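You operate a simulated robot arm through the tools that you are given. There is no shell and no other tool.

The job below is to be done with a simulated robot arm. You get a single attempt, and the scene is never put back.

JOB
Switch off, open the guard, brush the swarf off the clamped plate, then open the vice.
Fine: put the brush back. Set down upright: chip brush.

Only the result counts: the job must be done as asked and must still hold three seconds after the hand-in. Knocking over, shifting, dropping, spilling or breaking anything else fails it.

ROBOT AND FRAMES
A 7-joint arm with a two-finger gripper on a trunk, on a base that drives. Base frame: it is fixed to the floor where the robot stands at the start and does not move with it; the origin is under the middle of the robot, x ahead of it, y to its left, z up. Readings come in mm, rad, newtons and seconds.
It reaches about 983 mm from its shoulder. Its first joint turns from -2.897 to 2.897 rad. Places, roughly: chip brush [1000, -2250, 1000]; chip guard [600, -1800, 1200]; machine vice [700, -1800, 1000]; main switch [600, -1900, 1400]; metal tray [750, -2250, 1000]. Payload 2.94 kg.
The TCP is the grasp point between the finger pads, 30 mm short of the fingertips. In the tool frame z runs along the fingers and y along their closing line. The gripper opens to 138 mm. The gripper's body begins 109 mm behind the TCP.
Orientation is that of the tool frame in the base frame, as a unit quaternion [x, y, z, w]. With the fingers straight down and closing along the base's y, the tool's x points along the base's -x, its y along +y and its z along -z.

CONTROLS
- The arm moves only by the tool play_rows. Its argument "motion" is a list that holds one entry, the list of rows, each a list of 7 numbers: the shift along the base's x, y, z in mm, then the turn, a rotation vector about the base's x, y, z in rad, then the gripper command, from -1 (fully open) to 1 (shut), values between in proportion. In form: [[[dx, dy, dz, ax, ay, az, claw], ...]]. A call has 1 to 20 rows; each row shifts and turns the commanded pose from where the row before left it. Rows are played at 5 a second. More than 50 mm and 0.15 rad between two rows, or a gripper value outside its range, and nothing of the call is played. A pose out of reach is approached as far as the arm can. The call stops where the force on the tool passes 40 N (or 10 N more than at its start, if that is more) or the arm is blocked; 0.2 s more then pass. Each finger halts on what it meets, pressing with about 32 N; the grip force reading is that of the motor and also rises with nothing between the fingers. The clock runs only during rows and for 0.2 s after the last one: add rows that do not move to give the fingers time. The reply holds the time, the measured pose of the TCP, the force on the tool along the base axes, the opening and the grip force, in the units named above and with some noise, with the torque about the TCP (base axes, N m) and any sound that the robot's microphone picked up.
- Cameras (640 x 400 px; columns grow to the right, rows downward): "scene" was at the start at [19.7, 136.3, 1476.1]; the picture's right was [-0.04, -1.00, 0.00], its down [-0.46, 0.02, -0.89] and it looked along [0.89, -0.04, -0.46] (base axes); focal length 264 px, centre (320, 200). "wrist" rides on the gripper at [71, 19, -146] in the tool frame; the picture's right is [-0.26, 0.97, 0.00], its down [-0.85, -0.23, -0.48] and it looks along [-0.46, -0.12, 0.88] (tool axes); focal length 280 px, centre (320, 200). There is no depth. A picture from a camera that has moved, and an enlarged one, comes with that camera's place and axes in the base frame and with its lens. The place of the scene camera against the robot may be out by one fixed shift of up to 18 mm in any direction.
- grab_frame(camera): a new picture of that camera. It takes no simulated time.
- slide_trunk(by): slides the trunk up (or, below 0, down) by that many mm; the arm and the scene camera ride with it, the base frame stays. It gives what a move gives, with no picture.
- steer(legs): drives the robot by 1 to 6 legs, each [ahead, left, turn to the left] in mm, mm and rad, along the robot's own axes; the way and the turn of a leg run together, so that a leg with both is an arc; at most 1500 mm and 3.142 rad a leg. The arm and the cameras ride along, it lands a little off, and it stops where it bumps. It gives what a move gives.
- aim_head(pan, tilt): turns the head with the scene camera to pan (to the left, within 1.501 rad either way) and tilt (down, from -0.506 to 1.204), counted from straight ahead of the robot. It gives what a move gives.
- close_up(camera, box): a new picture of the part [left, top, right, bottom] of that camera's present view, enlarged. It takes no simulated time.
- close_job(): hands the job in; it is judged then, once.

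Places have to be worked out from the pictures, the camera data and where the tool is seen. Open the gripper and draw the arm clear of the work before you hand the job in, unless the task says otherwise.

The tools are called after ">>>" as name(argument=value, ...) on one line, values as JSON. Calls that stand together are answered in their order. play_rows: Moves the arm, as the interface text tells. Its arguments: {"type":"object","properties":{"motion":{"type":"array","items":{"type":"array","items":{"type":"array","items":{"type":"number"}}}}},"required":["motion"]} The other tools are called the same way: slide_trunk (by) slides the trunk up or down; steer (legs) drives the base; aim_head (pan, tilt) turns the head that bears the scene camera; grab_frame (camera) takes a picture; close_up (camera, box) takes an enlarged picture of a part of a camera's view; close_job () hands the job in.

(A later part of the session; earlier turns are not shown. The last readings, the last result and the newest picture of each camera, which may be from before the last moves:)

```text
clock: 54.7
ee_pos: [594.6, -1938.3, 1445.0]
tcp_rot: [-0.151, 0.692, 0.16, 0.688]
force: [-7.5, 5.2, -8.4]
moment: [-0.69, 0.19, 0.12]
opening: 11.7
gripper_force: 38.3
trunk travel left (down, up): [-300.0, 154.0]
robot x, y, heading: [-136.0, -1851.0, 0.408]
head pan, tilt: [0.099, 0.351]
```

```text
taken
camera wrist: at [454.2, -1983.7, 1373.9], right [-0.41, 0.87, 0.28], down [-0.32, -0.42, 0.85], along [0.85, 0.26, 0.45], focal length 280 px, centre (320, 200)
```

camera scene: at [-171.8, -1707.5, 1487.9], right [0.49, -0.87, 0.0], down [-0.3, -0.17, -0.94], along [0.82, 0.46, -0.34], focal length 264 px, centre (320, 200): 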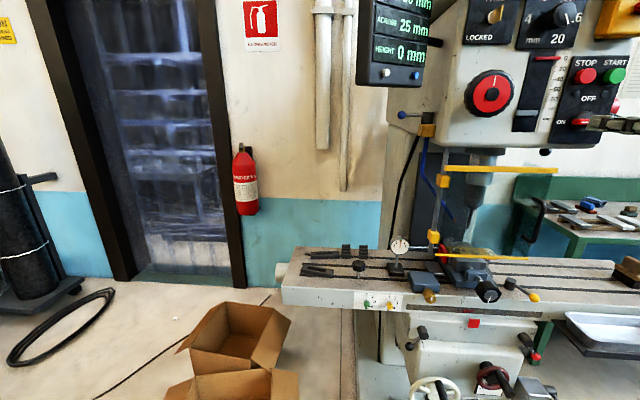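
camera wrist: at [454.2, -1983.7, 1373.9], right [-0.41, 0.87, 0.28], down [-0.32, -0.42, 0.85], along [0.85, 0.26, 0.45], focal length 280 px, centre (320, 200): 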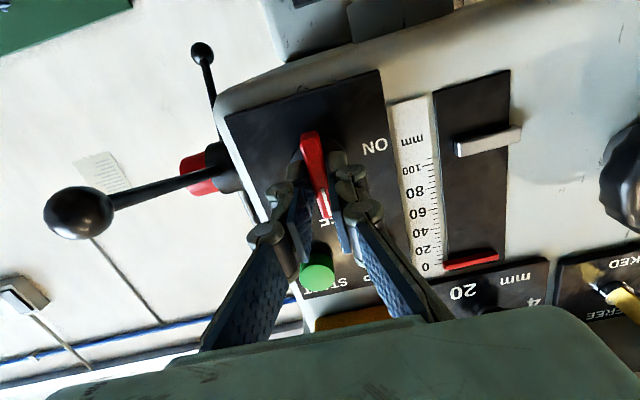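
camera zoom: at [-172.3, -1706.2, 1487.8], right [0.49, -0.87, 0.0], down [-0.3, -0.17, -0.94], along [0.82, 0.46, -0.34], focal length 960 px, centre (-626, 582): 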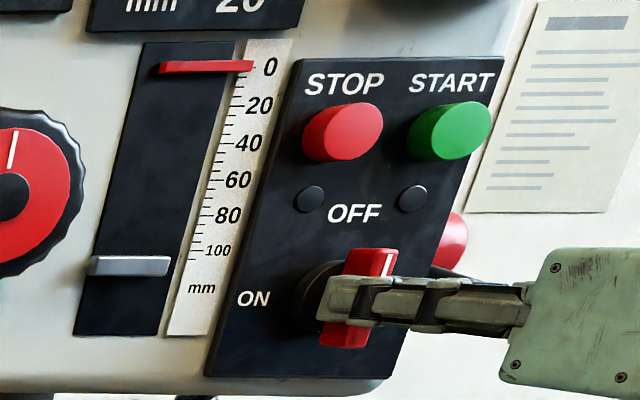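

The bar is now vertical pointing to OFF, with some resisting torque (end stop). I release and retreat.

>>> play_rows(motion=[[[0, 0, 0, 0, 0, 0, 0.5], [0, 0, 0, 0, 0, 0, 0.5], [-18, -8.5, 0, 0, 0, 0, 0.5], [-27, -12.7, 0, 0, 0, 0, 0.5], [-27, -12.7, 0, 0, 0, 0, 0.5], [0, 0, 0, 0, 0, 0, 0.5]]])

>>> close_up(camera="scene", box=[520, 40, 640, 150])

>>> grab_frame(camera="wrist")

```text
clock: 56.1
ee_pos: [522.6, -1972.7, 1443.5]
tcp_rot: [-0.149, 0.692, 0.161, 0.688]
force: [-0.4, -0.2, 0.4]
moment: [0.03, 0.01, 0.01]
opening: 34.6
gripper_force: 0.2
trunk travel left (down, up): [-300.0, 154.0]
robot x, y, heading: [-134.1, -1848.7, 0.416]
head pan, tilt: [0.099, 0.351]
```

```text
3.64 times, centred on (580, 95) of scene
camera zoom: at [-171.9, -1707.5, 1487.9], right [0.49, -0.87, 0.0], down [-0.3, -0.17, -0.94], along [0.82, 0.46, -0.34], focal length 960 px, centre (-626, 582)
```

zoom: 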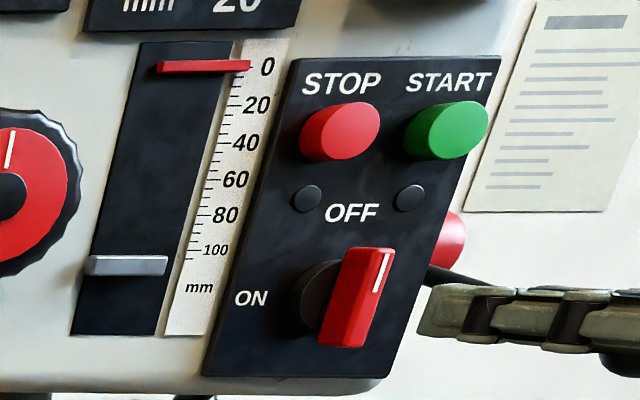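

```text
taken
camera wrist: at [381.7, -2017.7, 1372.2], right [-0.41, 0.87, 0.28], down [-0.33, -0.42, 0.85], along [0.85, 0.26, 0.46], focal length 280 px, centre (320, 200)
```

wrist: 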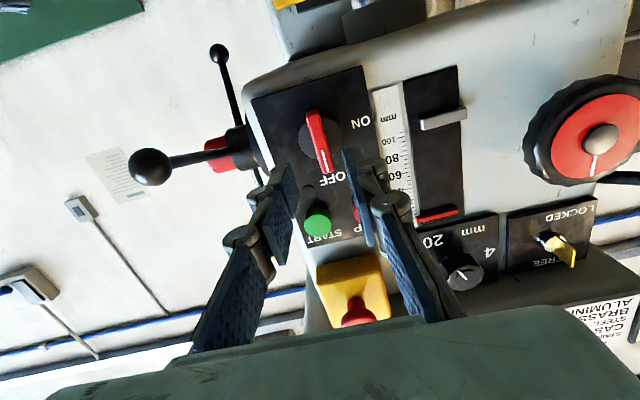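

The switch reads OFF. For the guard I need more room to pull, so I'll move the base back-left to about (-270,-1800) and raise the trunk to keep the elbow clear.

>>> steer(legs=[[-105, 98, 0]])

>>> slide_trunk(by=120)

>>> grab_frame(camera="scene")

```text
clock: 57.6
ee_pos: [387.6, -1927.0, 1443.7]
tcp_rot: [-0.148, 0.692, 0.159, 0.688]
force: [0.1, 0.3, 0.5]
moment: [0.02, -0.01, -0.01]
opening: 34.5
gripper_force: 0.0
trunk travel left (down, up): [-300.0, 154.0]
robot x, y, heading: [-267.8, -1800.8, 0.411]
head pan, tilt: [0.099, 0.351]
```

```text
clock: 59.1
ee_pos: [386.0, -1928.0, 1563.9]
tcp_rot: [-0.148, 0.692, 0.159, 0.688]
force: [-0.9, 0.2, -0.4]
moment: [-0.01, 0.01, 0.01]
opening: 34.6
gripper_force: 0.1
trunk travel left (down, up): [-420.0, 34.0]
robot x, y, heading: [-265.0, -1804.3, 0.41]
head pan, tilt: [0.099, 0.351]
```

```text
taken
camera scene: at [-306.6, -1661.7, 1607.9], right [0.49, -0.87, 0.0], down [-0.3, -0.17, -0.94], along [0.82, 0.46, -0.34], focal length 264 px, centre (320, 200)
```

scene: 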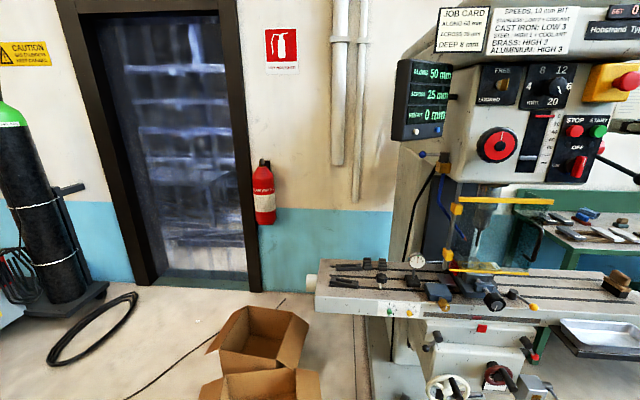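

I'll lower the tool to handle height, staying about 120 mm in front of it, and look with the wrist camera.

>>> play_rows(motion=[[[14, -2, -45.5, 0, 0, 0, 0.3], [14, -2, -45.5, 0, 0, 0, 0.3], [14, -2, -45.5, 0, 0, 0, 0.3], [14, -2, -45.5, 0, 0, 0, 0.3], [14, -2, -45.5, 0, 0, 0, 0.3], [14, -2, -45.5, 0, 0, 0, 0.3], [14, -2, -45.5, 0, 0, 0, 0.3], [14, -2, -45.5, 0, 0, 0, 0.3], [0, 0, 0, 0, 0, 0, 0.3]]])

>>> grab_frame(camera="wrist")

>>> grab_frame(camera="scene")

```text
clock: 61.1
ee_pos: [498.2, -1944.4, 1198.3]
tcp_rot: [-0.149, 0.692, 0.158, 0.689]
force: [-0.9, -0.9, -0.3]
moment: [0.02, 0.01, -0.01]
opening: 48.4
gripper_force: 0.0
trunk travel left (down, up): [-420.0, 34.0]
robot x, y, heading: [-269.0, -1803.9, 0.413]
head pan, tilt: [0.099, 0.351]
```

```text
taken
camera wrist: at [357.7, -1989.6, 1126.3], right [-0.41, 0.87, 0.28], down [-0.33, -0.42, 0.85], along [0.85, 0.26, 0.46], focal length 280 px, centre (320, 200)
```

wrist: 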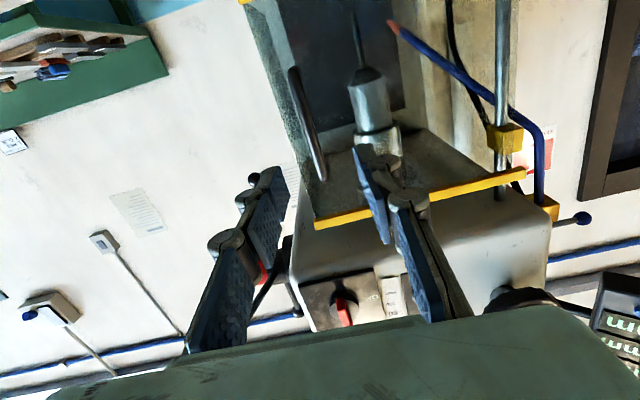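

```text
taken
camera scene: at [-306.8, -1661.6, 1607.9], right [0.49, -0.87, 0.0], down [-0.3, -0.17, -0.94], along [0.82, 0.46, -0.34], focal length 264 px, centre (320, 200)
```

scene: 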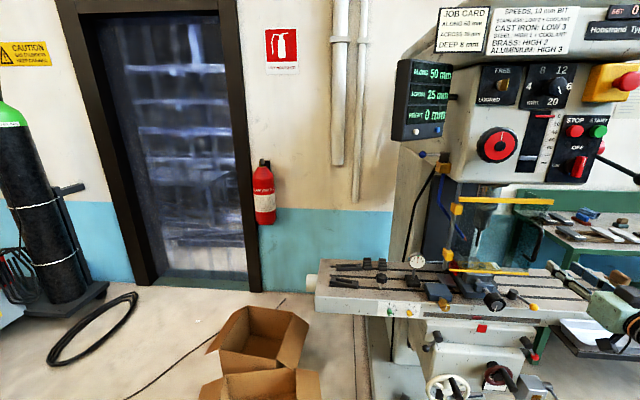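

The handle bar is visible in the wrist view at (306,125). I'll shift 50 mm right for a second view to triangulate it.

>>> play_rows(motion=[[[21, -45.3, 0, 0, 0, 0, 0.3], [0, 0, 0, 0, 0, 0, 0.3]]])

>>> grab_frame(camera="wrist")

```text
clock: 61.7
ee_pos: [519.4, -1988.6, 1198.0]
tcp_rot: [-0.149, 0.692, 0.159, 0.688]
force: [0.4, 0.0, 0.6]
moment: [-0.01, 0.02, 0.0]
opening: 48.3
gripper_force: 0.1
trunk travel left (down, up): [-420.0, 34.0]
robot x, y, heading: [-269.4, -1803.6, 0.414]
head pan, tilt: [0.099, 0.351]
```

```text
taken
camera wrist: at [378.8, -2033.8, 1127.5], right [-0.41, 0.87, 0.28], down [-0.33, -0.42, 0.85], along [0.85, 0.26, 0.46], focal length 280 px, centre (320, 200)
```

wrist: 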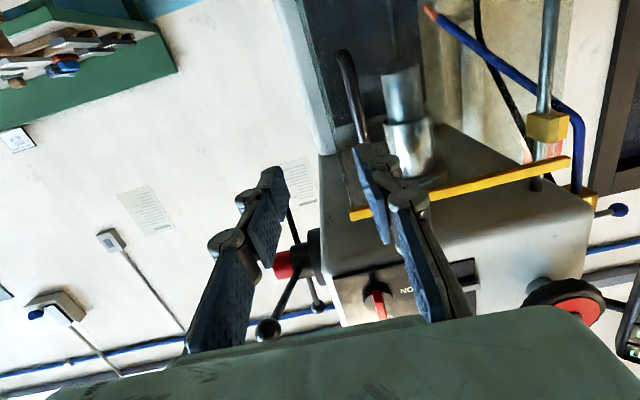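

Triangulated: handle bar at about (614,-1901), z 1136–1241. I'll align laterally and advance most of the way.

>>> play_rows(motion=[[[-16.4, 35.3, -6, 0, 0, 0, 0.3], [20.8, 9.7, 0, 0, 0, 0, 0.3], [20.8, 9.7, 0, 0, 0, 0, 0.3], [16, 7.4, 0, 0, 0, 0, 0.3], [0, 0, 0, 0, 0, 0, 0.3]]])

>>> grab_frame(camera="wrist")

>>> close_up(camera="scene", box=[400, 180, 640, 330])

```text
clock: 62.9
ee_pos: [564.2, -1927.1, 1193.1]
tcp_rot: [-0.148, 0.692, 0.158, 0.688]
force: [-0.1, 0.5, -0.3]
moment: [-0.02, -0.01, 0.01]
opening: 48.5
gripper_force: 0.1
trunk travel left (down, up): [-420.0, 34.0]
robot x, y, heading: [-267.3, -1809.3, 0.413]
head pan, tilt: [0.099, 0.351]
```

```text
taken
camera wrist: at [423.5, -1972.2, 1121.9], right [-0.41, 0.87, 0.28], down [-0.33, -0.42, 0.85], along [0.85, 0.26, 0.46], focal length 280 px, centre (320, 200)
```

wrist: 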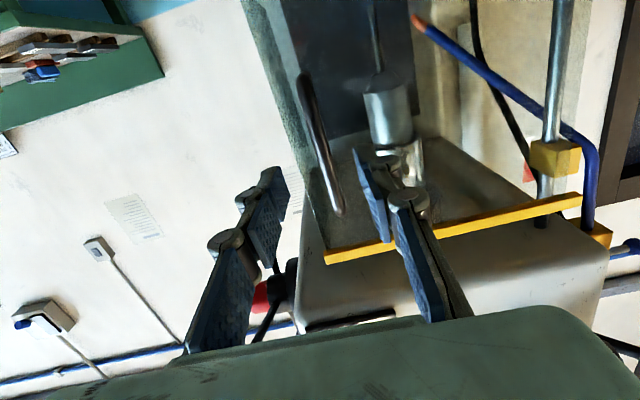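

```text
2.67 times, centred on (520, 255) of scene
camera zoom: at [-306.6, -1661.7, 1607.9], right [0.49, -0.87, 0.0], down [-0.3, -0.17, -0.94], along [0.82, 0.46, -0.34], focal length 704 px, centre (-213, 53)
```

zoom: 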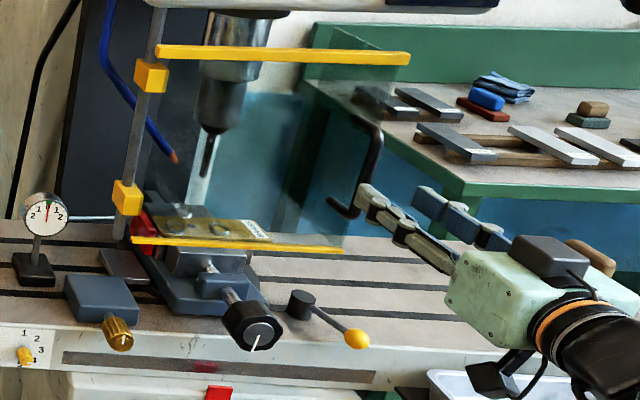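

The bar is nicely between the fingers. I'll shift 4 mm left, advance 48 mm and close on the bar.

>>> play_rows(motion=[[[16, 13, 0, 0, 0, 0, 0.3], [16, 7, 0, 0, 0, 0, 0.3], [10, 4.5, 0, 0, 0, 0, 0.3], [0, 0, 0, 0, 0, 0, 0.3], [0, 0, 0, 0, 0, 0, 0.8], [0, 0, 0, 0, 0, 0, 0.95], [0, 0, 0, 0, 0, 0, 1], [0, 0, 0, 0, 0, 0, 1]]])

>>> grab_frame(camera="wrist")

>>> close_up(camera="scene", box=[400, 180, 640, 330])

```text
clock: 64.7
ee_pos: [605.6, -1905.7, 1192.0]
tcp_rot: [-0.148, 0.692, 0.157, 0.689]
force: [0.4, -2.0, -0.6]
moment: [-0.66, -0.19, -0.1]
opening: 11.2
gripper_force: 38.1
trunk travel left (down, up): [-420.0, 34.0]
robot x, y, heading: [-269.7, -1805.6, 0.409]
head pan, tilt: [0.099, 0.351]
```

```text
taken
camera wrist: at [463.9, -1949.4, 1121.4], right [-0.41, 0.87, 0.28], down [-0.33, -0.42, 0.85], along [0.85, 0.25, 0.46], focal length 280 px, centre (320, 200)
```

wrist: 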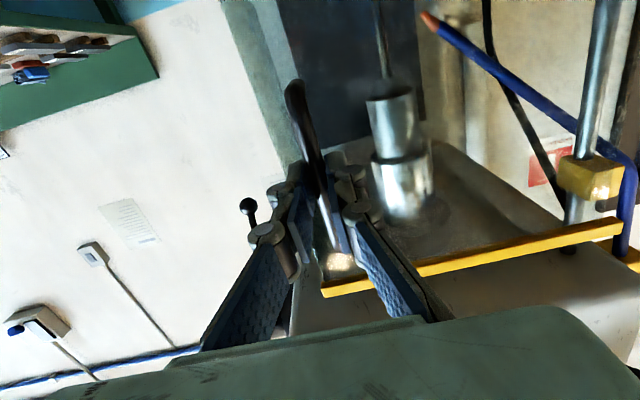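

```text
2.67 times, centred on (520, 255) of scene
camera zoom: at [-306.5, -1662.0, 1608.0], right [0.49, -0.87, 0.0], down [-0.3, -0.17, -0.94], along [0.82, 0.46, -0.34], focal length 704 px, centre (-213, 53)
```

zoom: 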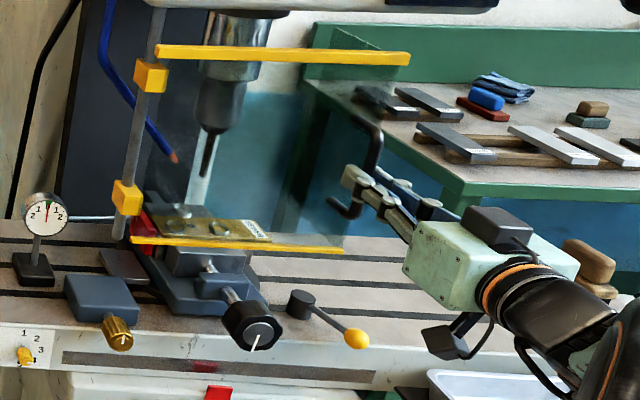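

The bar is gripped. The hinge post is near (577,-1670), radius ≈ 235 mm; I'll pull along the arc, yawing the tool with it, 15° first.

>>> play_rows(motion=[[[-20.5, -1.4, 0, 0, 0, -0.087, 1], [-20.5, 0.3, 0, 0, 0, -0.087, 1], [-20.5, 2.1, 0, 0, 0, -0.087, 1], [0, 0, 0, 0, 0, 0, 1]]])

>>> close_up(camera="scene", box=[400, 180, 640, 330])

```text
clock: 65.7
ee_pos: [541.2, -1899.2, 1192.7]
tcp_rot: [-0.059, 0.705, 0.069, 0.703]
force: [1.2, 7.8, 1.0]
moment: [-0.65, 0.01, 0.16]
opening: 11.2
gripper_force: 38.2
trunk travel left (down, up): [-420.0, 34.0]
robot x, y, heading: [-271.6, -1800.1, 0.41]
head pan, tilt: [0.099, 0.351]
```

```text
2.67 times, centred on (520, 255) of scene
camera zoom: at [-306.7, -1659.8, 1607.8], right [0.49, -0.87, 0.0], down [-0.3, -0.17, -0.94], along [0.82, 0.46, -0.34], focal length 704 px, centre (-213, 53)
```

zoom: 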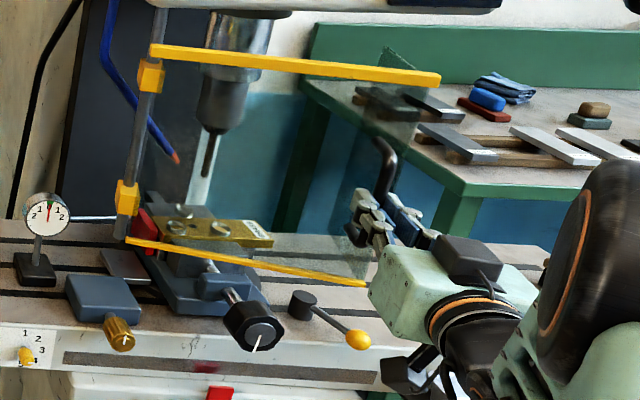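

15° open with low force. Refined hinge ≈ (588,-1664); I'll continue along the arc another 30°.

>>> play_rows(motion=[[[-20.5, 5, 0, 0, 0, -0.087, 1], [-19.8, 7, 0, 0, 0, -0.087, 1], [-19.2, 8.6, 0, 0, 0, -0.087, 1], [-18.5, 10.3, 0, 0, 0, -0.087, 1], [-17.6, 11.8, 0, 0, 0, -0.087, 1], [-16.6, 13.4, 0, 0, 0, -0.087, 1], [0, 0, 0, 0, 0, 0, 1]]])

>>> close_up(camera="scene", box=[380, 160, 640, 330])

```text
clock: 66.5
ee_pos: [492.3, -1882.9, 1193.9]
tcp_rot: [-0.005, 0.711, 0.017, 0.703]
force: [2.9, 7.7, -5.0]
moment: [-0.64, 0.69, 0.31]
opening: 11.2
gripper_force: 38.2
out of reach, approached as far as the arm can: row 3
trunk travel left (down, up): [-420.0, 34.0]
robot x, y, heading: [-270.9, -1805.6, 0.417]
head pan, tilt: [0.099, 0.351]
stopped in row 3: the force on the tool passed its limit at 54 N (the readings are from after the stop); the commanded pose is now the measured one
```

```text
2.35 times, centred on (510, 245) of scene
camera zoom: at [-306.5, -1662.2, 1607.9], right [0.49, -0.87, 0.0], down [-0.3, -0.17, -0.94], along [0.82, 0.46, -0.34], focal length 621 px, centre (-127, 94)
```

zoom: 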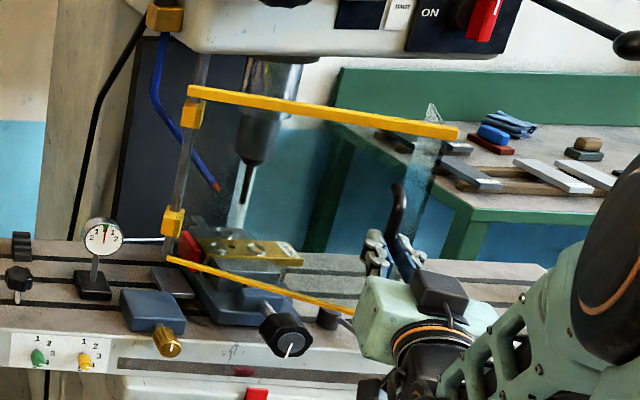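

The yaw following hit an arm limit at about 28° open. I'll keep the tool's direction fixed and let the round bar pivot in the fingers as I continue.

>>> play_rows(motion=[[[-19.1, 8.4, -1, 0, 0, 0.02, 1], [-18, 10.2, 0, 0, 0, 0.02, 1], [-16.9, 11.6, 0, 0, 0, 0, 1], [0, 0, 0, 0, 0, 0, 1]]])

>>> close_up(camera="scene", box=[380, 160, 640, 330])

```text
clock: 67.5
ee_pos: [438.9, -1854.4, 1194.1]
tcp_rot: [-0.019, 0.71, 0.03, 0.703]
force: [7.0, 11.3, -8.9]
moment: [-0.52, 0.27, 0.22]
opening: 11.2
gripper_force: 38.1
trunk travel left (down, up): [-420.0, 34.0]
robot x, y, heading: [-272.0, -1802.1, 0.416]
head pan, tilt: [0.099, 0.351]
```

```text
2.35 times, centred on (510, 245) of scene
camera zoom: at [-304.0, -1659.4, 1607.7], right [0.49, -0.87, 0.0], down [-0.3, -0.17, -0.94], along [0.82, 0.46, -0.35], focal length 621 px, centre (-127, 94)
```

zoom: 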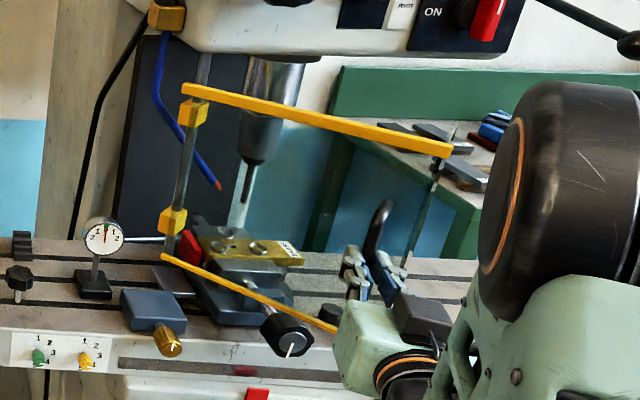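

About 43° open, forces modest. Continue along the arc with slightly smaller radius.

>>> play_rows(motion=[[[-14.5, 17, -1, 0, 0, 0.01, 1], [-14.5, 14.2, 0, 0, 0, 0.01, 1], [-13.2, 15.5, 0, 0, 0, 0, 1], [-11.9, 16.6, 0, 0, 0, 0, 1], [0, 0, 0, 0, 0, 0, 1]]])

>>> close_up(camera="scene", box=[380, 160, 640, 330])

```text
clock: 68.6
ee_pos: [384.5, -1807.6, 1194.5]
tcp_rot: [-0.037, 0.711, 0.048, 0.701]
force: [11.2, 9.8, -6.8]
moment: [-0.39, 0.6, 0.41]
opening: 11.8
gripper_force: 38.9
out of reach, approached as far as the arm can: row 3, 4
trunk travel left (down, up): [-420.0, 34.0]
robot x, y, heading: [-269.4, -1806.9, 0.421]
head pan, tilt: [0.099, 0.351]
stopped in row 5: the force on the tool passed its limit at 43 N (the readings are from after the stop); the commanded pose is now the measured one
```

```text
2.35 times, centred on (510, 245) of scene
camera zoom: at [-303.3, -1659.5, 1607.8], right [0.49, -0.87, 0.0], down [-0.3, -0.17, -0.94], along [0.82, 0.46, -0.35], focal length 621 px, centre (-127, 94)
```

zoom: 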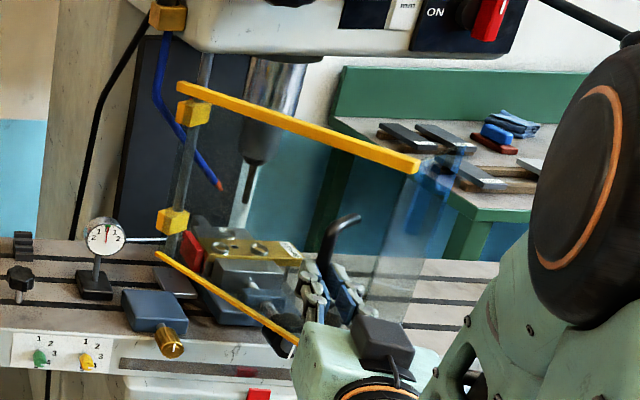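

About 60° open, but the arm is now too close to its body. I'll release the handle, back out by driving the base along the tool axis, and then reposition left with a turn to continue.

>>> play_rows(motion=[[[0, 0, 0, 0, 0, 0, 0.3], [0, 0, 0, 0, 0, 0, 0.0], [0, 0, 0, 0, 0, 0, 0.0], [0, 0, 0, 0, 0, 0, 0.0]]])

>>> steer(legs=[[-115, 36, 0]])

>>> grab_frame(camera="scene")

>>> grab_frame(camera="wrist")

```text
clock: 69.6
ee_pos: [382.1, -1815.5, 1198.0]
tcp_rot: [-0.034, 0.708, 0.045, 0.704]
force: [0.1, 0.3, 0.3]
moment: [-0.02, -0.01, 0.04]
opening: 69.0
gripper_force: 0.0
trunk travel left (down, up): [-420.0, 34.0]
robot x, y, heading: [-269.2, -1805.8, 0.415]
head pan, tilt: [0.099, 0.351]
```

```text
clock: 70.8
ee_pos: [262.7, -1829.0, 1197.9]
tcp_rot: [-0.034, 0.708, 0.045, 0.704]
force: [0.2, -0.5, -0.1]
moment: [0.01, 0.0, 0.02]
opening: 69.0
gripper_force: 0.0
trunk travel left (down, up): [-420.0, 34.0]
robot x, y, heading: [-387.3, -1815.9, 0.418]
head pan, tilt: [0.099, 0.351]
```

```text
taken
camera scene: at [-425.0, -1674.9, 1607.9], right [0.49, -0.87, 0.0], down [-0.3, -0.17, -0.94], along [0.82, 0.46, -0.34], focal length 264 px, centre (320, 200)
```

scene: 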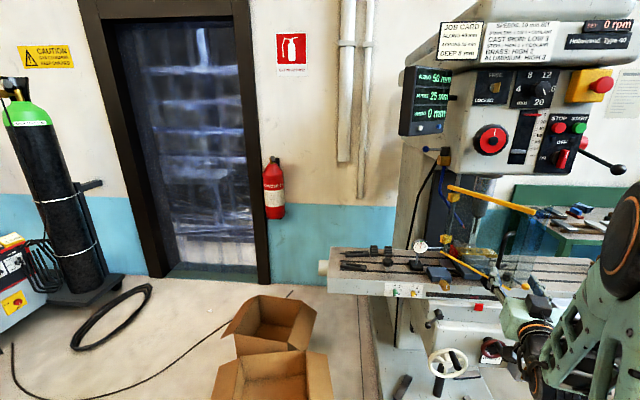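

```text
taken
camera wrist: at [115.8, -1826.2, 1127.3], right [-0.11, 0.95, 0.28], down [-0.44, -0.3, 0.85], along [0.89, -0.03, 0.45], focal length 280 px, centre (320, 200)
```

wrist: 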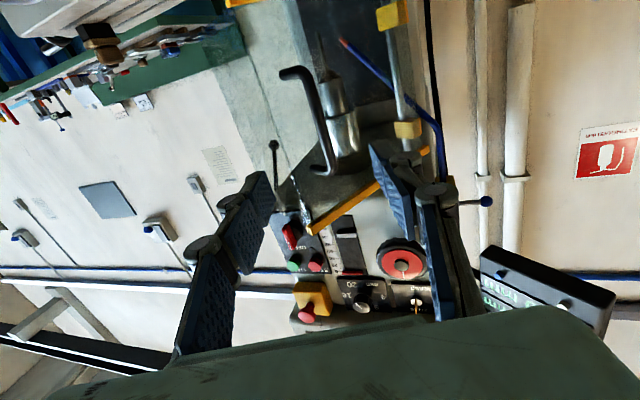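

The spindle reads 0 rpm and the guard stays at ~60°. I'll reposition the base to about (-400,-1650) with heading 0, so the handle is well ahead.

>>> steer(legs=[[55, 157, 0], [0, 0, -0.418]])

>>> grab_frame(camera="wrist")

>>> grab_frame(camera="scene")

```text
clock: 74.1
ee_pos: [192.5, -1922.9, 1196.8]
tcp_rot: [0.111, 0.7, -0.099, 0.698]
force: [0.2, 0.5, 0.2]
moment: [0.02, -0.01, 0.01]
opening: 69.1
gripper_force: 0.1
trunk travel left (down, up): [-420.0, 34.0]
robot x, y, heading: [-399.5, -1650.3, 0.007]
head pan, tilt: [0.099, 0.351]
```

```text
taken
camera wrist: at [57.7, -1860.9, 1126.9], right [0.28, 0.92, 0.28], down [-0.52, -0.1, 0.85], along [0.8, -0.39, 0.45], focal length 280 px, centre (320, 200)
```

wrist: 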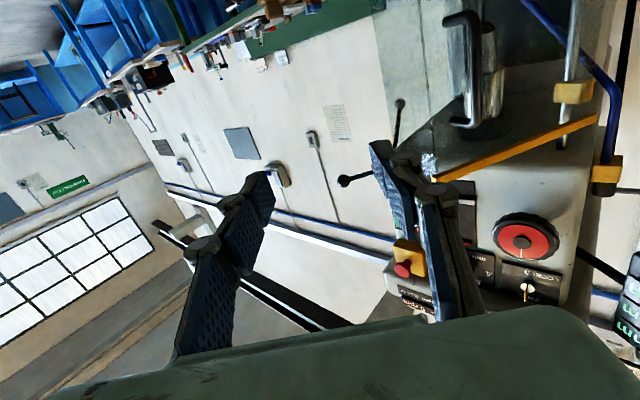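

```text
taken
camera scene: at [-379.4, -1502.3, 1607.9], right [0.1, -0.99, 0.0], down [-0.34, -0.04, -0.94], along [0.93, 0.1, -0.34], focal length 264 px, centre (320, 200)
```

scene: 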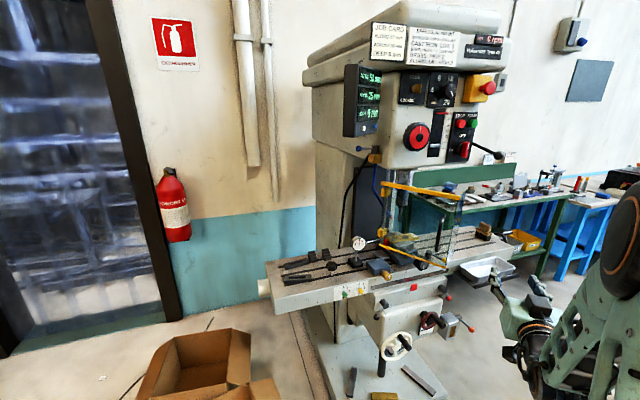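

Bar seen at about (392,-1816). I'll move the tool left ~160 mm to line up with it at yaw -0.3, then verify.

>>> play_rows(motion=[[[12, 38, 0, 0, 0, 0, 0.4], [12, 38, 0, 0, 0, 0, 0.4], [12, 38, -2, 0, 0, 0, 0.4], [11, 38, -3, 0, 0, 0, 0.4], [0, 0, 0, 0, 0, 0, 0.4]]])

>>> grab_frame(camera="wrist")

```text
clock: 75.3
ee_pos: [180.2, -1891.0, 1206.9]
tcp_rot: [0.1, 0.703, -0.088, 0.698]
force: [0.4, -0.1, 0.2]
moment: [0.0, -0.04, 0.0]
opening: 41.4
gripper_force: 0.0
out of reach, approached as far as the arm can: row 1, 2, 3, 4
trunk travel left (down, up): [-420.0, 34.0]
robot x, y, heading: [-396.1, -1650.6, 0.004]
head pan, tilt: [0.099, 0.351]
```

```text
taken
camera wrist: at [44.5, -1834.1, 1137.7], right [0.26, 0.93, 0.28], down [-0.52, -0.11, 0.85], along [0.82, -0.36, 0.45], focal length 280 px, centre (320, 200)
```

wrist: 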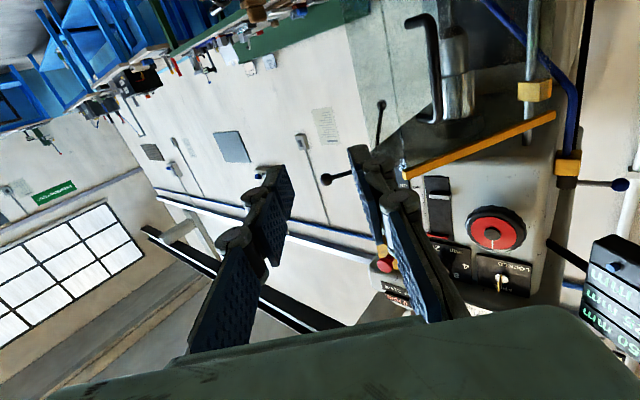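

The arm can't yaw further right with the tool horizontal. I'll instead go back to a tool-down pose and hook the fingers like a fork over the guard's top yellow strip; first pitch down while rising, clear of the guard.

>>> play_rows(motion=[[[-25, -40, 20, 0.038, 0.1377, 0, 0.2], [-25, -20, 20, 0.038, 0.1377, 0, 0.2], [0, 0, 20, 0.038, 0.1377, 0, 0.2], [0, 0, 20, 0.038, 0.1377, 0, 0.2], [0, 0, 20, 0.038, 0.1377, 0, 0.2], [0, 0, 20, 0.038, 0.1377, 0, 0.2], [0, 0, 20, 0.038, 0.1377, 0, 0.2], [0, 0, 20, 0.038, 0.1377, 0, 0.2], [0, 0, 20, 0.038, 0.1377, 0, 0.2], [0, 0, 20, 0.038, 0.1377, 0, 0.2], [0, 0, 10, 0.038, 0.1377, 0, 0.2], [0, 0, 0, 0, 0, 0.14, 0.2], [0, 0, 0, 0, 0, 0.14, 0.2], [0, 0, 0, 0, 0, 0.14, 0.2], [0, 0, 0, 0, 0, 0.14, 0.2], [0, 0, 0, 0, 0, 0, 0.2]]])

>>> grab_frame(camera="wrist")

>>> close_up(camera="scene", box=[320, 150, 520, 290])

```text
refused: row 1 steps farther than a row can; nothing moved
```

```text
taken
camera wrist: at [44.5, -1834.1, 1137.7], right [0.26, 0.93, 0.28], down [-0.52, -0.11, 0.85], along [0.82, -0.36, 0.45], focal length 280 px, centre (320, 200)
```

wrist: 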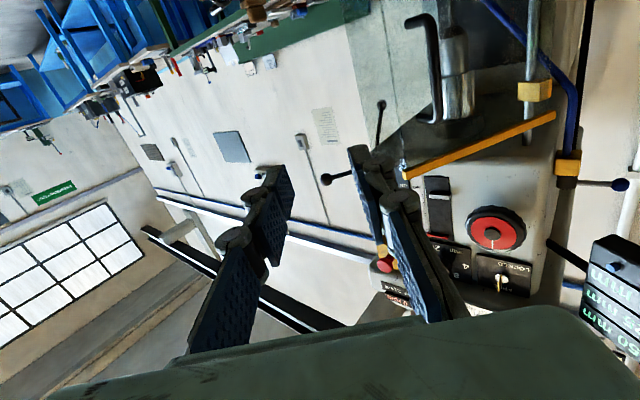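

```text
2.86 times, centred on (420, 220) of scene
camera zoom: at [-379.2, -1502.4, 1607.9], right [0.1, -0.99, 0.0], down [-0.34, -0.04, -0.94], along [0.93, 0.1, -0.34], focal length 754 px, centre (34, 143)
```

zoom: 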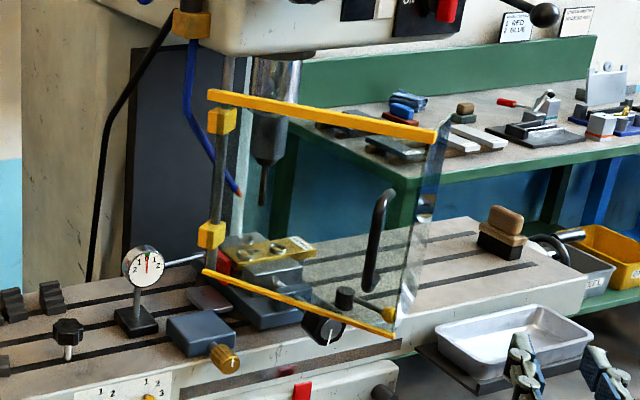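

The step was too long; same motion with smaller shifts. The view shows the guard standing well open with a side panel on its free end.

>>> play_rows(motion=[[[-15, -30, 20, 0.038, 0.1377, 0, 0.2], [-15, -20, 20, 0.038, 0.1377, 0, 0.2], [-10, 0, 20, 0.038, 0.1377, 0, 0.2], [0, 0, 20, 0.038, 0.1377, 0, 0.2], [0, 0, 20, 0.038, 0.1377, 0, 0.2], [0, 0, 20, 0.038, 0.1377, 0, 0.2], [0, 0, 20, 0.038, 0.1377, 0, 0.2], [0, 0, 20, 0.038, 0.1377, 0, 0.2], [0, 0, 20, 0.038, 0.1377, 0, 0.2], [0, 0, 20, 0.038, 0.1377, 0, 0.2], [0, 0, 10, 0.038, 0.1377, 0, 0.2], [0, 0, 0, 0, 0, 0.14, 0.2], [0, 0, 0, 0, 0, 0.14, 0.2], [0, 0, 0, 0, 0, 0.14, 0.2], [0, 0, 0, 0, 0, 0.14, 0.2], [0, 0, 0, 0, 0, 0, 0.2]]])

>>> grab_frame(camera="wrist")

>>> grab_frame(camera="scene")

```text
clock: 78.7
ee_pos: [102.2, -1919.3, 1396.1]
tcp_rot: [-0.136, 0.99, -0.011, 0.024]
force: [1.2, 0.3, -0.1]
moment: [0.02, -0.04, 0.02]
opening: 55.2
gripper_force: 0.1
out of reach, approached as far as the arm can: row 10, 11
trunk travel left (down, up): [-420.0, 34.0]
robot x, y, heading: [-401.8, -1649.6, 0.007]
head pan, tilt: [0.099, 0.351]
```

```text
taken
camera wrist: at [22.3, -1918.8, 1537.3], right [-0.01, 1.0, -0.02], down [0.85, 0.02, 0.52], along [0.52, -0.01, -0.85], focal length 280 px, centre (320, 200)
```

wrist: 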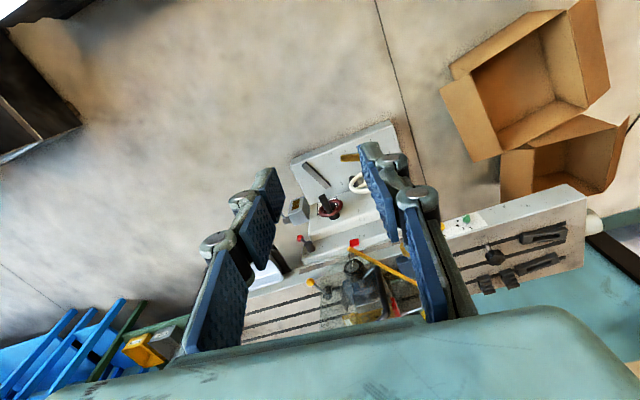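

```text
taken
camera scene: at [-379.5, -1502.2, 1607.9], right [0.1, -0.99, 0.0], down [-0.34, -0.04, -0.94], along [0.93, 0.1, -0.34], focal length 264 px, centre (320, 200)
```

scene: 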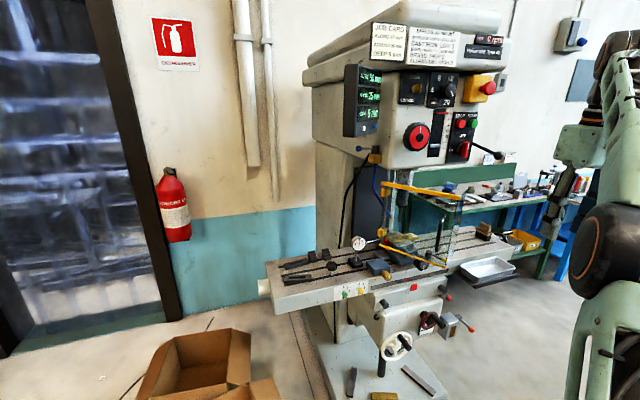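

The tool is now vertical, but I realise the limit is tool yaw versus arm azimuth; from a base farther left, the horizontal grip with yaw ≈ 0.15 should work through the whole arc. I'll move the base 60 mm left, then pitch the tool up again in front of the handle.

>>> steer(legs=[[0, 60, 0]])

>>> play_rows(motion=[[[5, 2, -17, 0.0386, -0.1375, 0, 0.3], [5, 2, -17, 0.0386, -0.1375, 0, 0.3], [10, 2, -17, 0.0386, -0.1375, 0, 0.3], [10, 2, -17, 0.0386, -0.1375, 0, 0.3], [15, 2, -17, 0.0386, -0.1375, 0, 0.3], [15, 2, -17, 0.0386, -0.1375, 0, 0.3], [15, 2, -17, 0.0386, -0.1375, 0, 0.3], [15, 2, -17, 0.0386, -0.1375, 0, 0.3], [15, 2, -17, 0.0386, -0.1375, 0, 0.3], [15, 2, -17, 0.0386, -0.1375, 0, 0.3], [15, 2, -17, 0.0386, -0.1375, -0.06, 0.3], [15, 2, -17, 0, 0, -0.06, 0.3], [0, 0, 0, 0, 0, 0, 0.3]]])

>>> grab_frame(camera="wrist")

>>> close_up(camera="scene", box=[320, 150, 560, 300])

```text
clock: 79.9
ee_pos: [103.9, -1857.6, 1396.0]
tcp_rot: [-0.136, 0.99, -0.012, 0.024]
force: [0.7, 0.6, -0.6]
moment: [-0.03, -0.03, -0.04]
opening: 55.4
gripper_force: 0.1
trunk travel left (down, up): [-420.0, 34.0]
robot x, y, heading: [-401.8, -1590.5, 0.006]
head pan, tilt: [0.099, 0.351]
```

```text
refused: row 11 steps farther than a row can; nothing moved
```

```text
taken
camera wrist: at [22.2, -1857.8, 1537.5], right [-0.01, 1.0, -0.02], down [0.85, 0.02, 0.52], along [0.52, -0.01, -0.85], focal length 280 px, centre (320, 200)
```

wrist: 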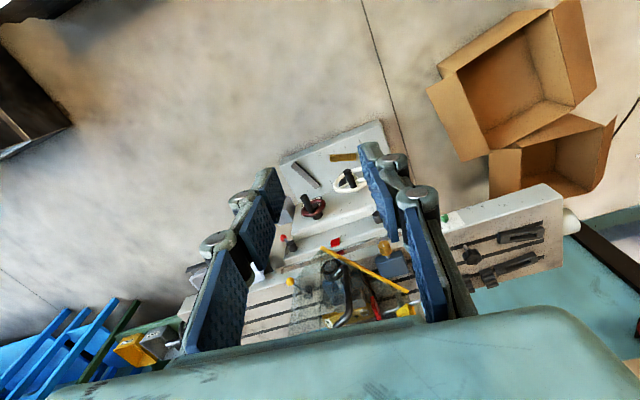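

```text
2.67 times, centred on (440, 225) of scene
camera zoom: at [-379.7, -1441.5, 1607.9], right [0.1, -0.99, 0.0], down [-0.34, -0.04, -0.94], along [0.93, 0.1, -0.34], focal length 704 px, centre (0, 133)
```

zoom: 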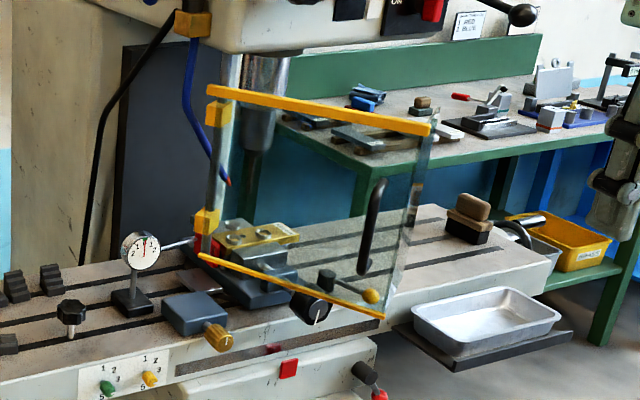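

The yaw plus pitch together exceeded the turn limit; I'll separate them.

>>> play_rows(motion=[[[5, 2, -17, 0.0386, -0.1375, 0, 0.3], [5, 2, -17, 0.0386, -0.1375, 0, 0.3], [10, 2, -17, 0.0386, -0.1375, 0, 0.3], [10, 2, -17, 0.0386, -0.1375, 0, 0.3], [15, 2, -17, 0.0386, -0.1375, 0, 0.3], [15, 2, -17, 0.0386, -0.1375, 0, 0.3], [15, 2, -17, 0.0386, -0.1375, 0, 0.3], [15, 2, -17, 0.0386, -0.1375, 0, 0.3], [15, 2, -17, 0.0386, -0.1375, 0, 0.3], [15, 2, -17, 0.0386, -0.1375, 0, 0.3], [15, 2, -17, 0.0386, -0.1375, 0, 0.3], [15, 2, -17, 0, 0, -0.12, 0.3], [0, 0, 0, 0, 0, 0, 0.3]]])

>>> grab_frame(camera="wrist")

>>> close_up(camera="scene", box=[320, 150, 560, 300])

```text
clock: 82.7
ee_pos: [252.0, -1834.0, 1191.5]
tcp_rot: [-0.042, 0.69, 0.044, 0.721]
force: [-0.1, -0.4, 0.0]
moment: [0.0, 0.02, -0.03]
opening: 48.5
gripper_force: 0.0
trunk travel left (down, up): [-420.0, 34.0]
robot x, y, heading: [-397.9, -1593.2, 0.003]
head pan, tilt: [0.099, 0.351]
```

```text
taken
camera wrist: at [108.8, -1833.8, 1113.4], right [-0.13, 0.96, 0.26], down [-0.48, -0.29, 0.83], along [0.87, -0.02, 0.5], focal length 280 px, centre (320, 200)
```

wrist: 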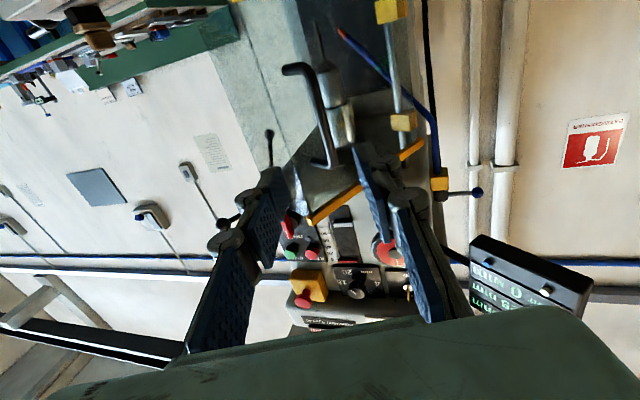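

```text
2.67 times, centred on (440, 225) of scene
camera zoom: at [-379.8, -1442.0, 1607.9], right [0.1, -0.99, 0.0], down [-0.34, -0.04, -0.94], along [0.93, 0.1, -0.34], focal length 704 px, centre (0, 133)
```

zoom: 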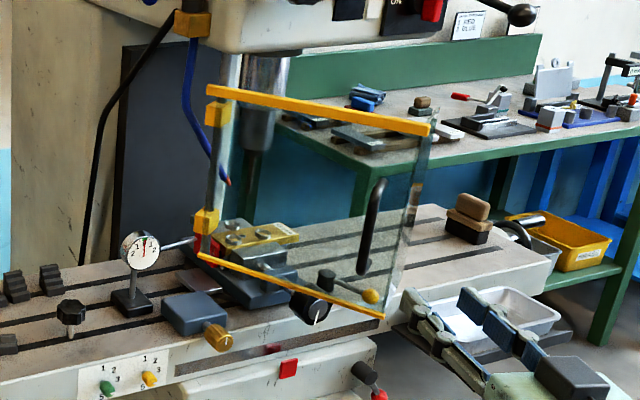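

Bar aligned with the tool axis at ~(392,-1815). Advance ~132 mm and close on it.

>>> play_rows(motion=[[[27, 3.8, 0, 0, 0, 0, 0.35], [27, 3.8, 0, 0, 0, 0, 0.35], [27, 3.8, 0, 0, 0, 0, 0.35], [27, 3.8, 0, 0, 0, 0, 0.35], [0, 0, 0, 0, 0, 0, 0.35]]])

>>> grab_frame(camera="wrist")

>>> close_up(camera="scene", box=[320, 150, 560, 300])

```text
clock: 83.9
ee_pos: [362.7, -1819.7, 1193.3]
tcp_rot: [-0.043, 0.69, 0.045, 0.721]
force: [0.0, -0.2, 0.7]
moment: [-0.03, -0.01, -0.05]
opening: 45.0
gripper_force: 0.0
trunk travel left (down, up): [-420.0, 34.0]
robot x, y, heading: [-398.5, -1590.0, 0.005]
head pan, tilt: [0.099, 0.351]
```

```text
taken
camera wrist: at [219.0, -1818.7, 1114.2], right [-0.13, 0.96, 0.26], down [-0.48, -0.29, 0.83], along [0.87, -0.02, 0.5], focal length 280 px, centre (320, 200)
```

wrist: 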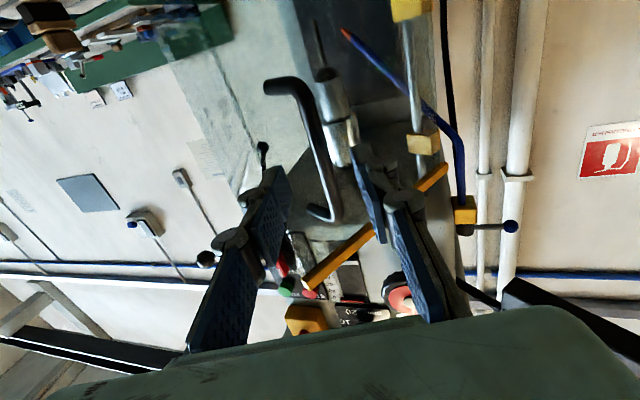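

```text
2.67 times, centred on (440, 225) of scene
camera zoom: at [-379.8, -1442.0, 1607.9], right [0.1, -0.99, 0.0], down [-0.34, -0.04, -0.94], along [0.93, 0.1, -0.34], focal length 704 px, centre (0, 133)
```

zoom: 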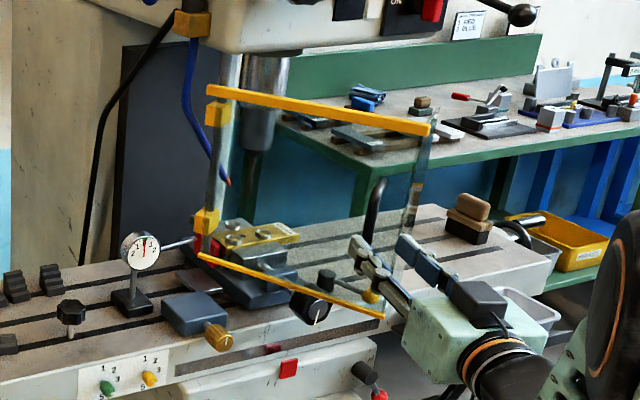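

The bar lies between the fingers ~25 mm ahead of the TCP. Advance 20 mm and close.

>>> play_rows(motion=[[[20, 4.5, 0, 0, 0, 0, 0.35], [0, 0, 0, 0, 0, 0, 0.35], [0, 0, 0, 0, 0, 0, 0.8], [0, 0, 0, 0, 0, 0, 0.95], [0, 0, 0, 0, 0, 0, 1], [0, 0, 0, 0, 0, 0, 1]]])

>>> grab_frame(camera="wrist")

```text
clock: 85.3
ee_pos: [381.5, -1815.6, 1192.3]
tcp_rot: [-0.043, 0.69, 0.046, 0.721]
force: [0.3, -0.4, 0.2]
moment: [0.01, 0.03, 0.03]
opening: 0.1
gripper_force: 28.3
trunk travel left (down, up): [-420.0, 34.0]
robot x, y, heading: [-400.0, -1589.5, 0.007]
head pan, tilt: [0.099, 0.351]
```

```text
taken
camera wrist: at [238.2, -1815.2, 1114.0], right [-0.13, 0.96, 0.26], down [-0.48, -0.29, 0.83], along [0.87, -0.02, 0.5], focal length 280 px, centre (320, 200)
```

wrist: 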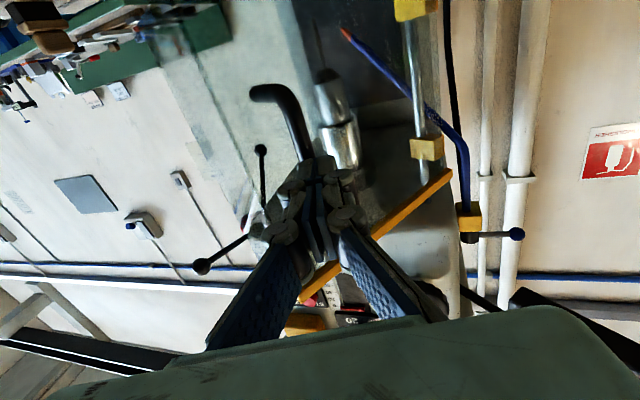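

The fingers closed on nothing: the bar is farther ahead than I thought (>412). I'll open, advance 35 mm and try again.

>>> play_rows(motion=[[[0, 0, 0, 0, 0, 0, 0.35], [0, 0, 0, 0, 0, 0, 0.35], [0, 0, 0, 0, 0, 0, 0.35], [17, 2, 0, 0, 0, 0, 0.35], [17, 2, 0, 0, 0, 0, 0.35], [0, 0, 0, 0, 0, 0, 0.35]]])

>>> grab_frame(camera="wrist")

>>> close_up(camera="scene", box=[400, 200, 520, 290])

```text
clock: 86.7
ee_pos: [417.1, -1811.4, 1193.2]
tcp_rot: [-0.044, 0.689, 0.046, 0.722]
force: [-0.8, 0.6, 0.2]
moment: [-0.01, -0.01, 0.01]
opening: 44.9
gripper_force: 0.1
trunk travel left (down, up): [-420.0, 34.0]
robot x, y, heading: [-399.6, -1592.8, 0.005]
head pan, tilt: [0.099, 0.351]
```

```text
taken
camera wrist: at [272.8, -1811.2, 1114.8], right [-0.13, 0.96, 0.26], down [-0.48, -0.29, 0.83], along [0.87, -0.02, 0.5], focal length 280 px, centre (320, 200)
```

wrist: 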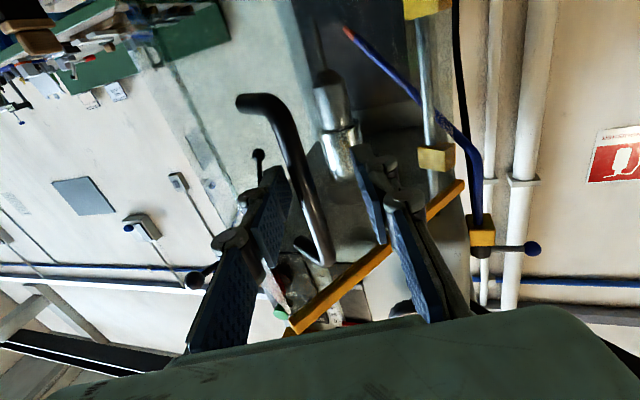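

```text
4.44 times, centred on (460, 245) of scene
camera zoom: at [-379.8, -1442.0, 1607.9], right [0.1, -0.99, 0.0], down [-0.34, -0.04, -0.94], along [0.93, 0.1, -0.34], focal length 1173 px, centre (-302, 0)
```

zoom: 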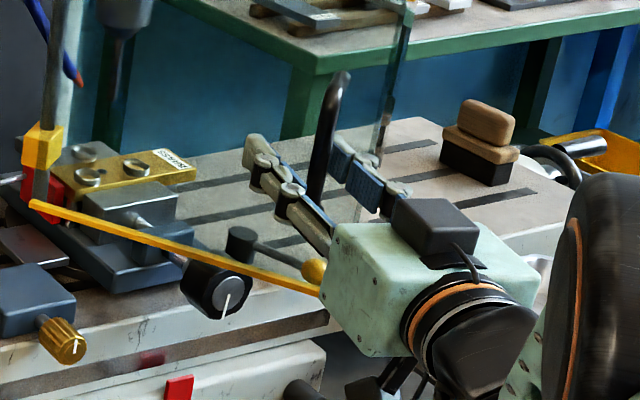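

The bar now appears well between the finger pads. Close.

>>> play_rows(motion=[[[0, 0, 0, 0, 0, 0, 0.8], [0, 0, 0, 0, 0, 0, 0.95], [0, 0, 0, 0, 0, 0, 1], [0, 0, 0, 0, 0, 0, 1]]])

```text
clock: 87.7
ee_pos: [415.9, -1811.8, 1192.6]
tcp_rot: [-0.043, 0.689, 0.046, 0.722]
force: [-2.2, -2.0, -0.3]
moment: [0.3, 0.1, 0.02]
opening: 10.7
gripper_force: 37.1
trunk travel left (down, up): [-420.0, 34.0]
robot x, y, heading: [-402.8, -1594.3, 0.002]
head pan, tilt: [0.099, 0.351]
```

Gripped (10.7 mm). Continue pulling along the arc in small steps.

>>> play_rows(motion=[[[-13, 16.2, 0, 0, 0, 0, 1], [-11.6, 17.3, 0, 0, 0, 0, 1], [-10, 18.2, 0, 0, 0, 0, 1], [0, 0, 0, 0, 0, 0, 1]]])

>>> close_up(camera="scene", box=[320, 150, 560, 300])

```text
clock: 88.7
ee_pos: [384.1, -1755.5, 1192.6]
tcp_rot: [-0.044, 0.689, 0.047, 0.721]
force: [7.2, 2.4, 0.5]
moment: [0.67, -0.01, -0.14]
opening: 11.7
gripper_force: 37.5
trunk travel left (down, up): [-420.0, 34.0]
robot x, y, heading: [-400.2, -1590.9, 0.008]
head pan, tilt: [0.099, 0.351]
```

```text
2.67 times, centred on (440, 225) of scene
camera zoom: at [-378.5, -1441.5, 1607.9], right [0.1, -0.99, 0.0], down [-0.34, -0.04, -0.94], along [0.93, 0.1, -0.34], focal length 704 px, centre (0, 133)
```

zoom: 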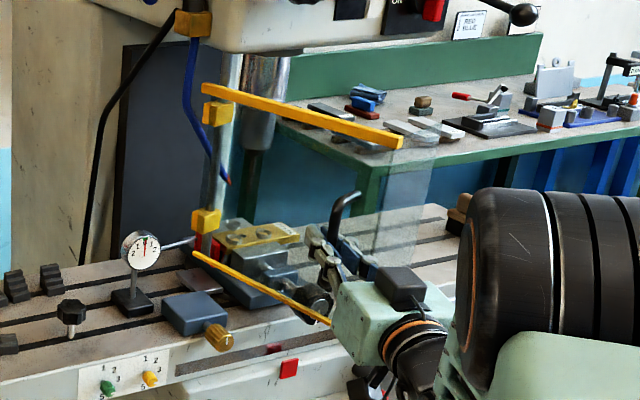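

Forces are low; continue another 20°.

>>> play_rows(motion=[[[-8.4, 19, 0, 0, 0, 0, 1], [-6.7, 19.7, 0, 0, 0, 0, 1], [-5, 20.2, 0, 0, 0, 0, 1], [-3.2, 20.6, 0, 0, 0, 0, 1], [0, 0, 0, 0, 0, 0, 1]]])

>>> close_up(camera="scene", box=[320, 150, 560, 300])

```text
clock: 89.9
ee_pos: [359.0, -1680.2, 1192.3]
tcp_rot: [-0.042, 0.691, 0.044, 0.721]
force: [18.6, 1.4, 2.3]
moment: [0.52, -0.04, 0.03]
opening: 10.4
gripper_force: 37.1
trunk travel left (down, up): [-420.0, 34.0]
robot x, y, heading: [-398.0, -1589.6, 0.006]
head pan, tilt: [0.099, 0.351]
```

```text
2.67 times, centred on (440, 225) of scene
camera zoom: at [-376.6, -1441.7, 1607.9], right [0.1, -0.99, 0.0], down [-0.34, -0.04, -0.94], along [0.93, 0.1, -0.35], focal length 704 px, centre (0, 133)
```

zoom: 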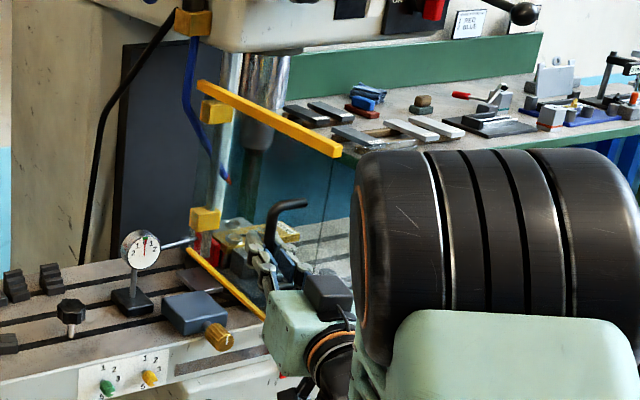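

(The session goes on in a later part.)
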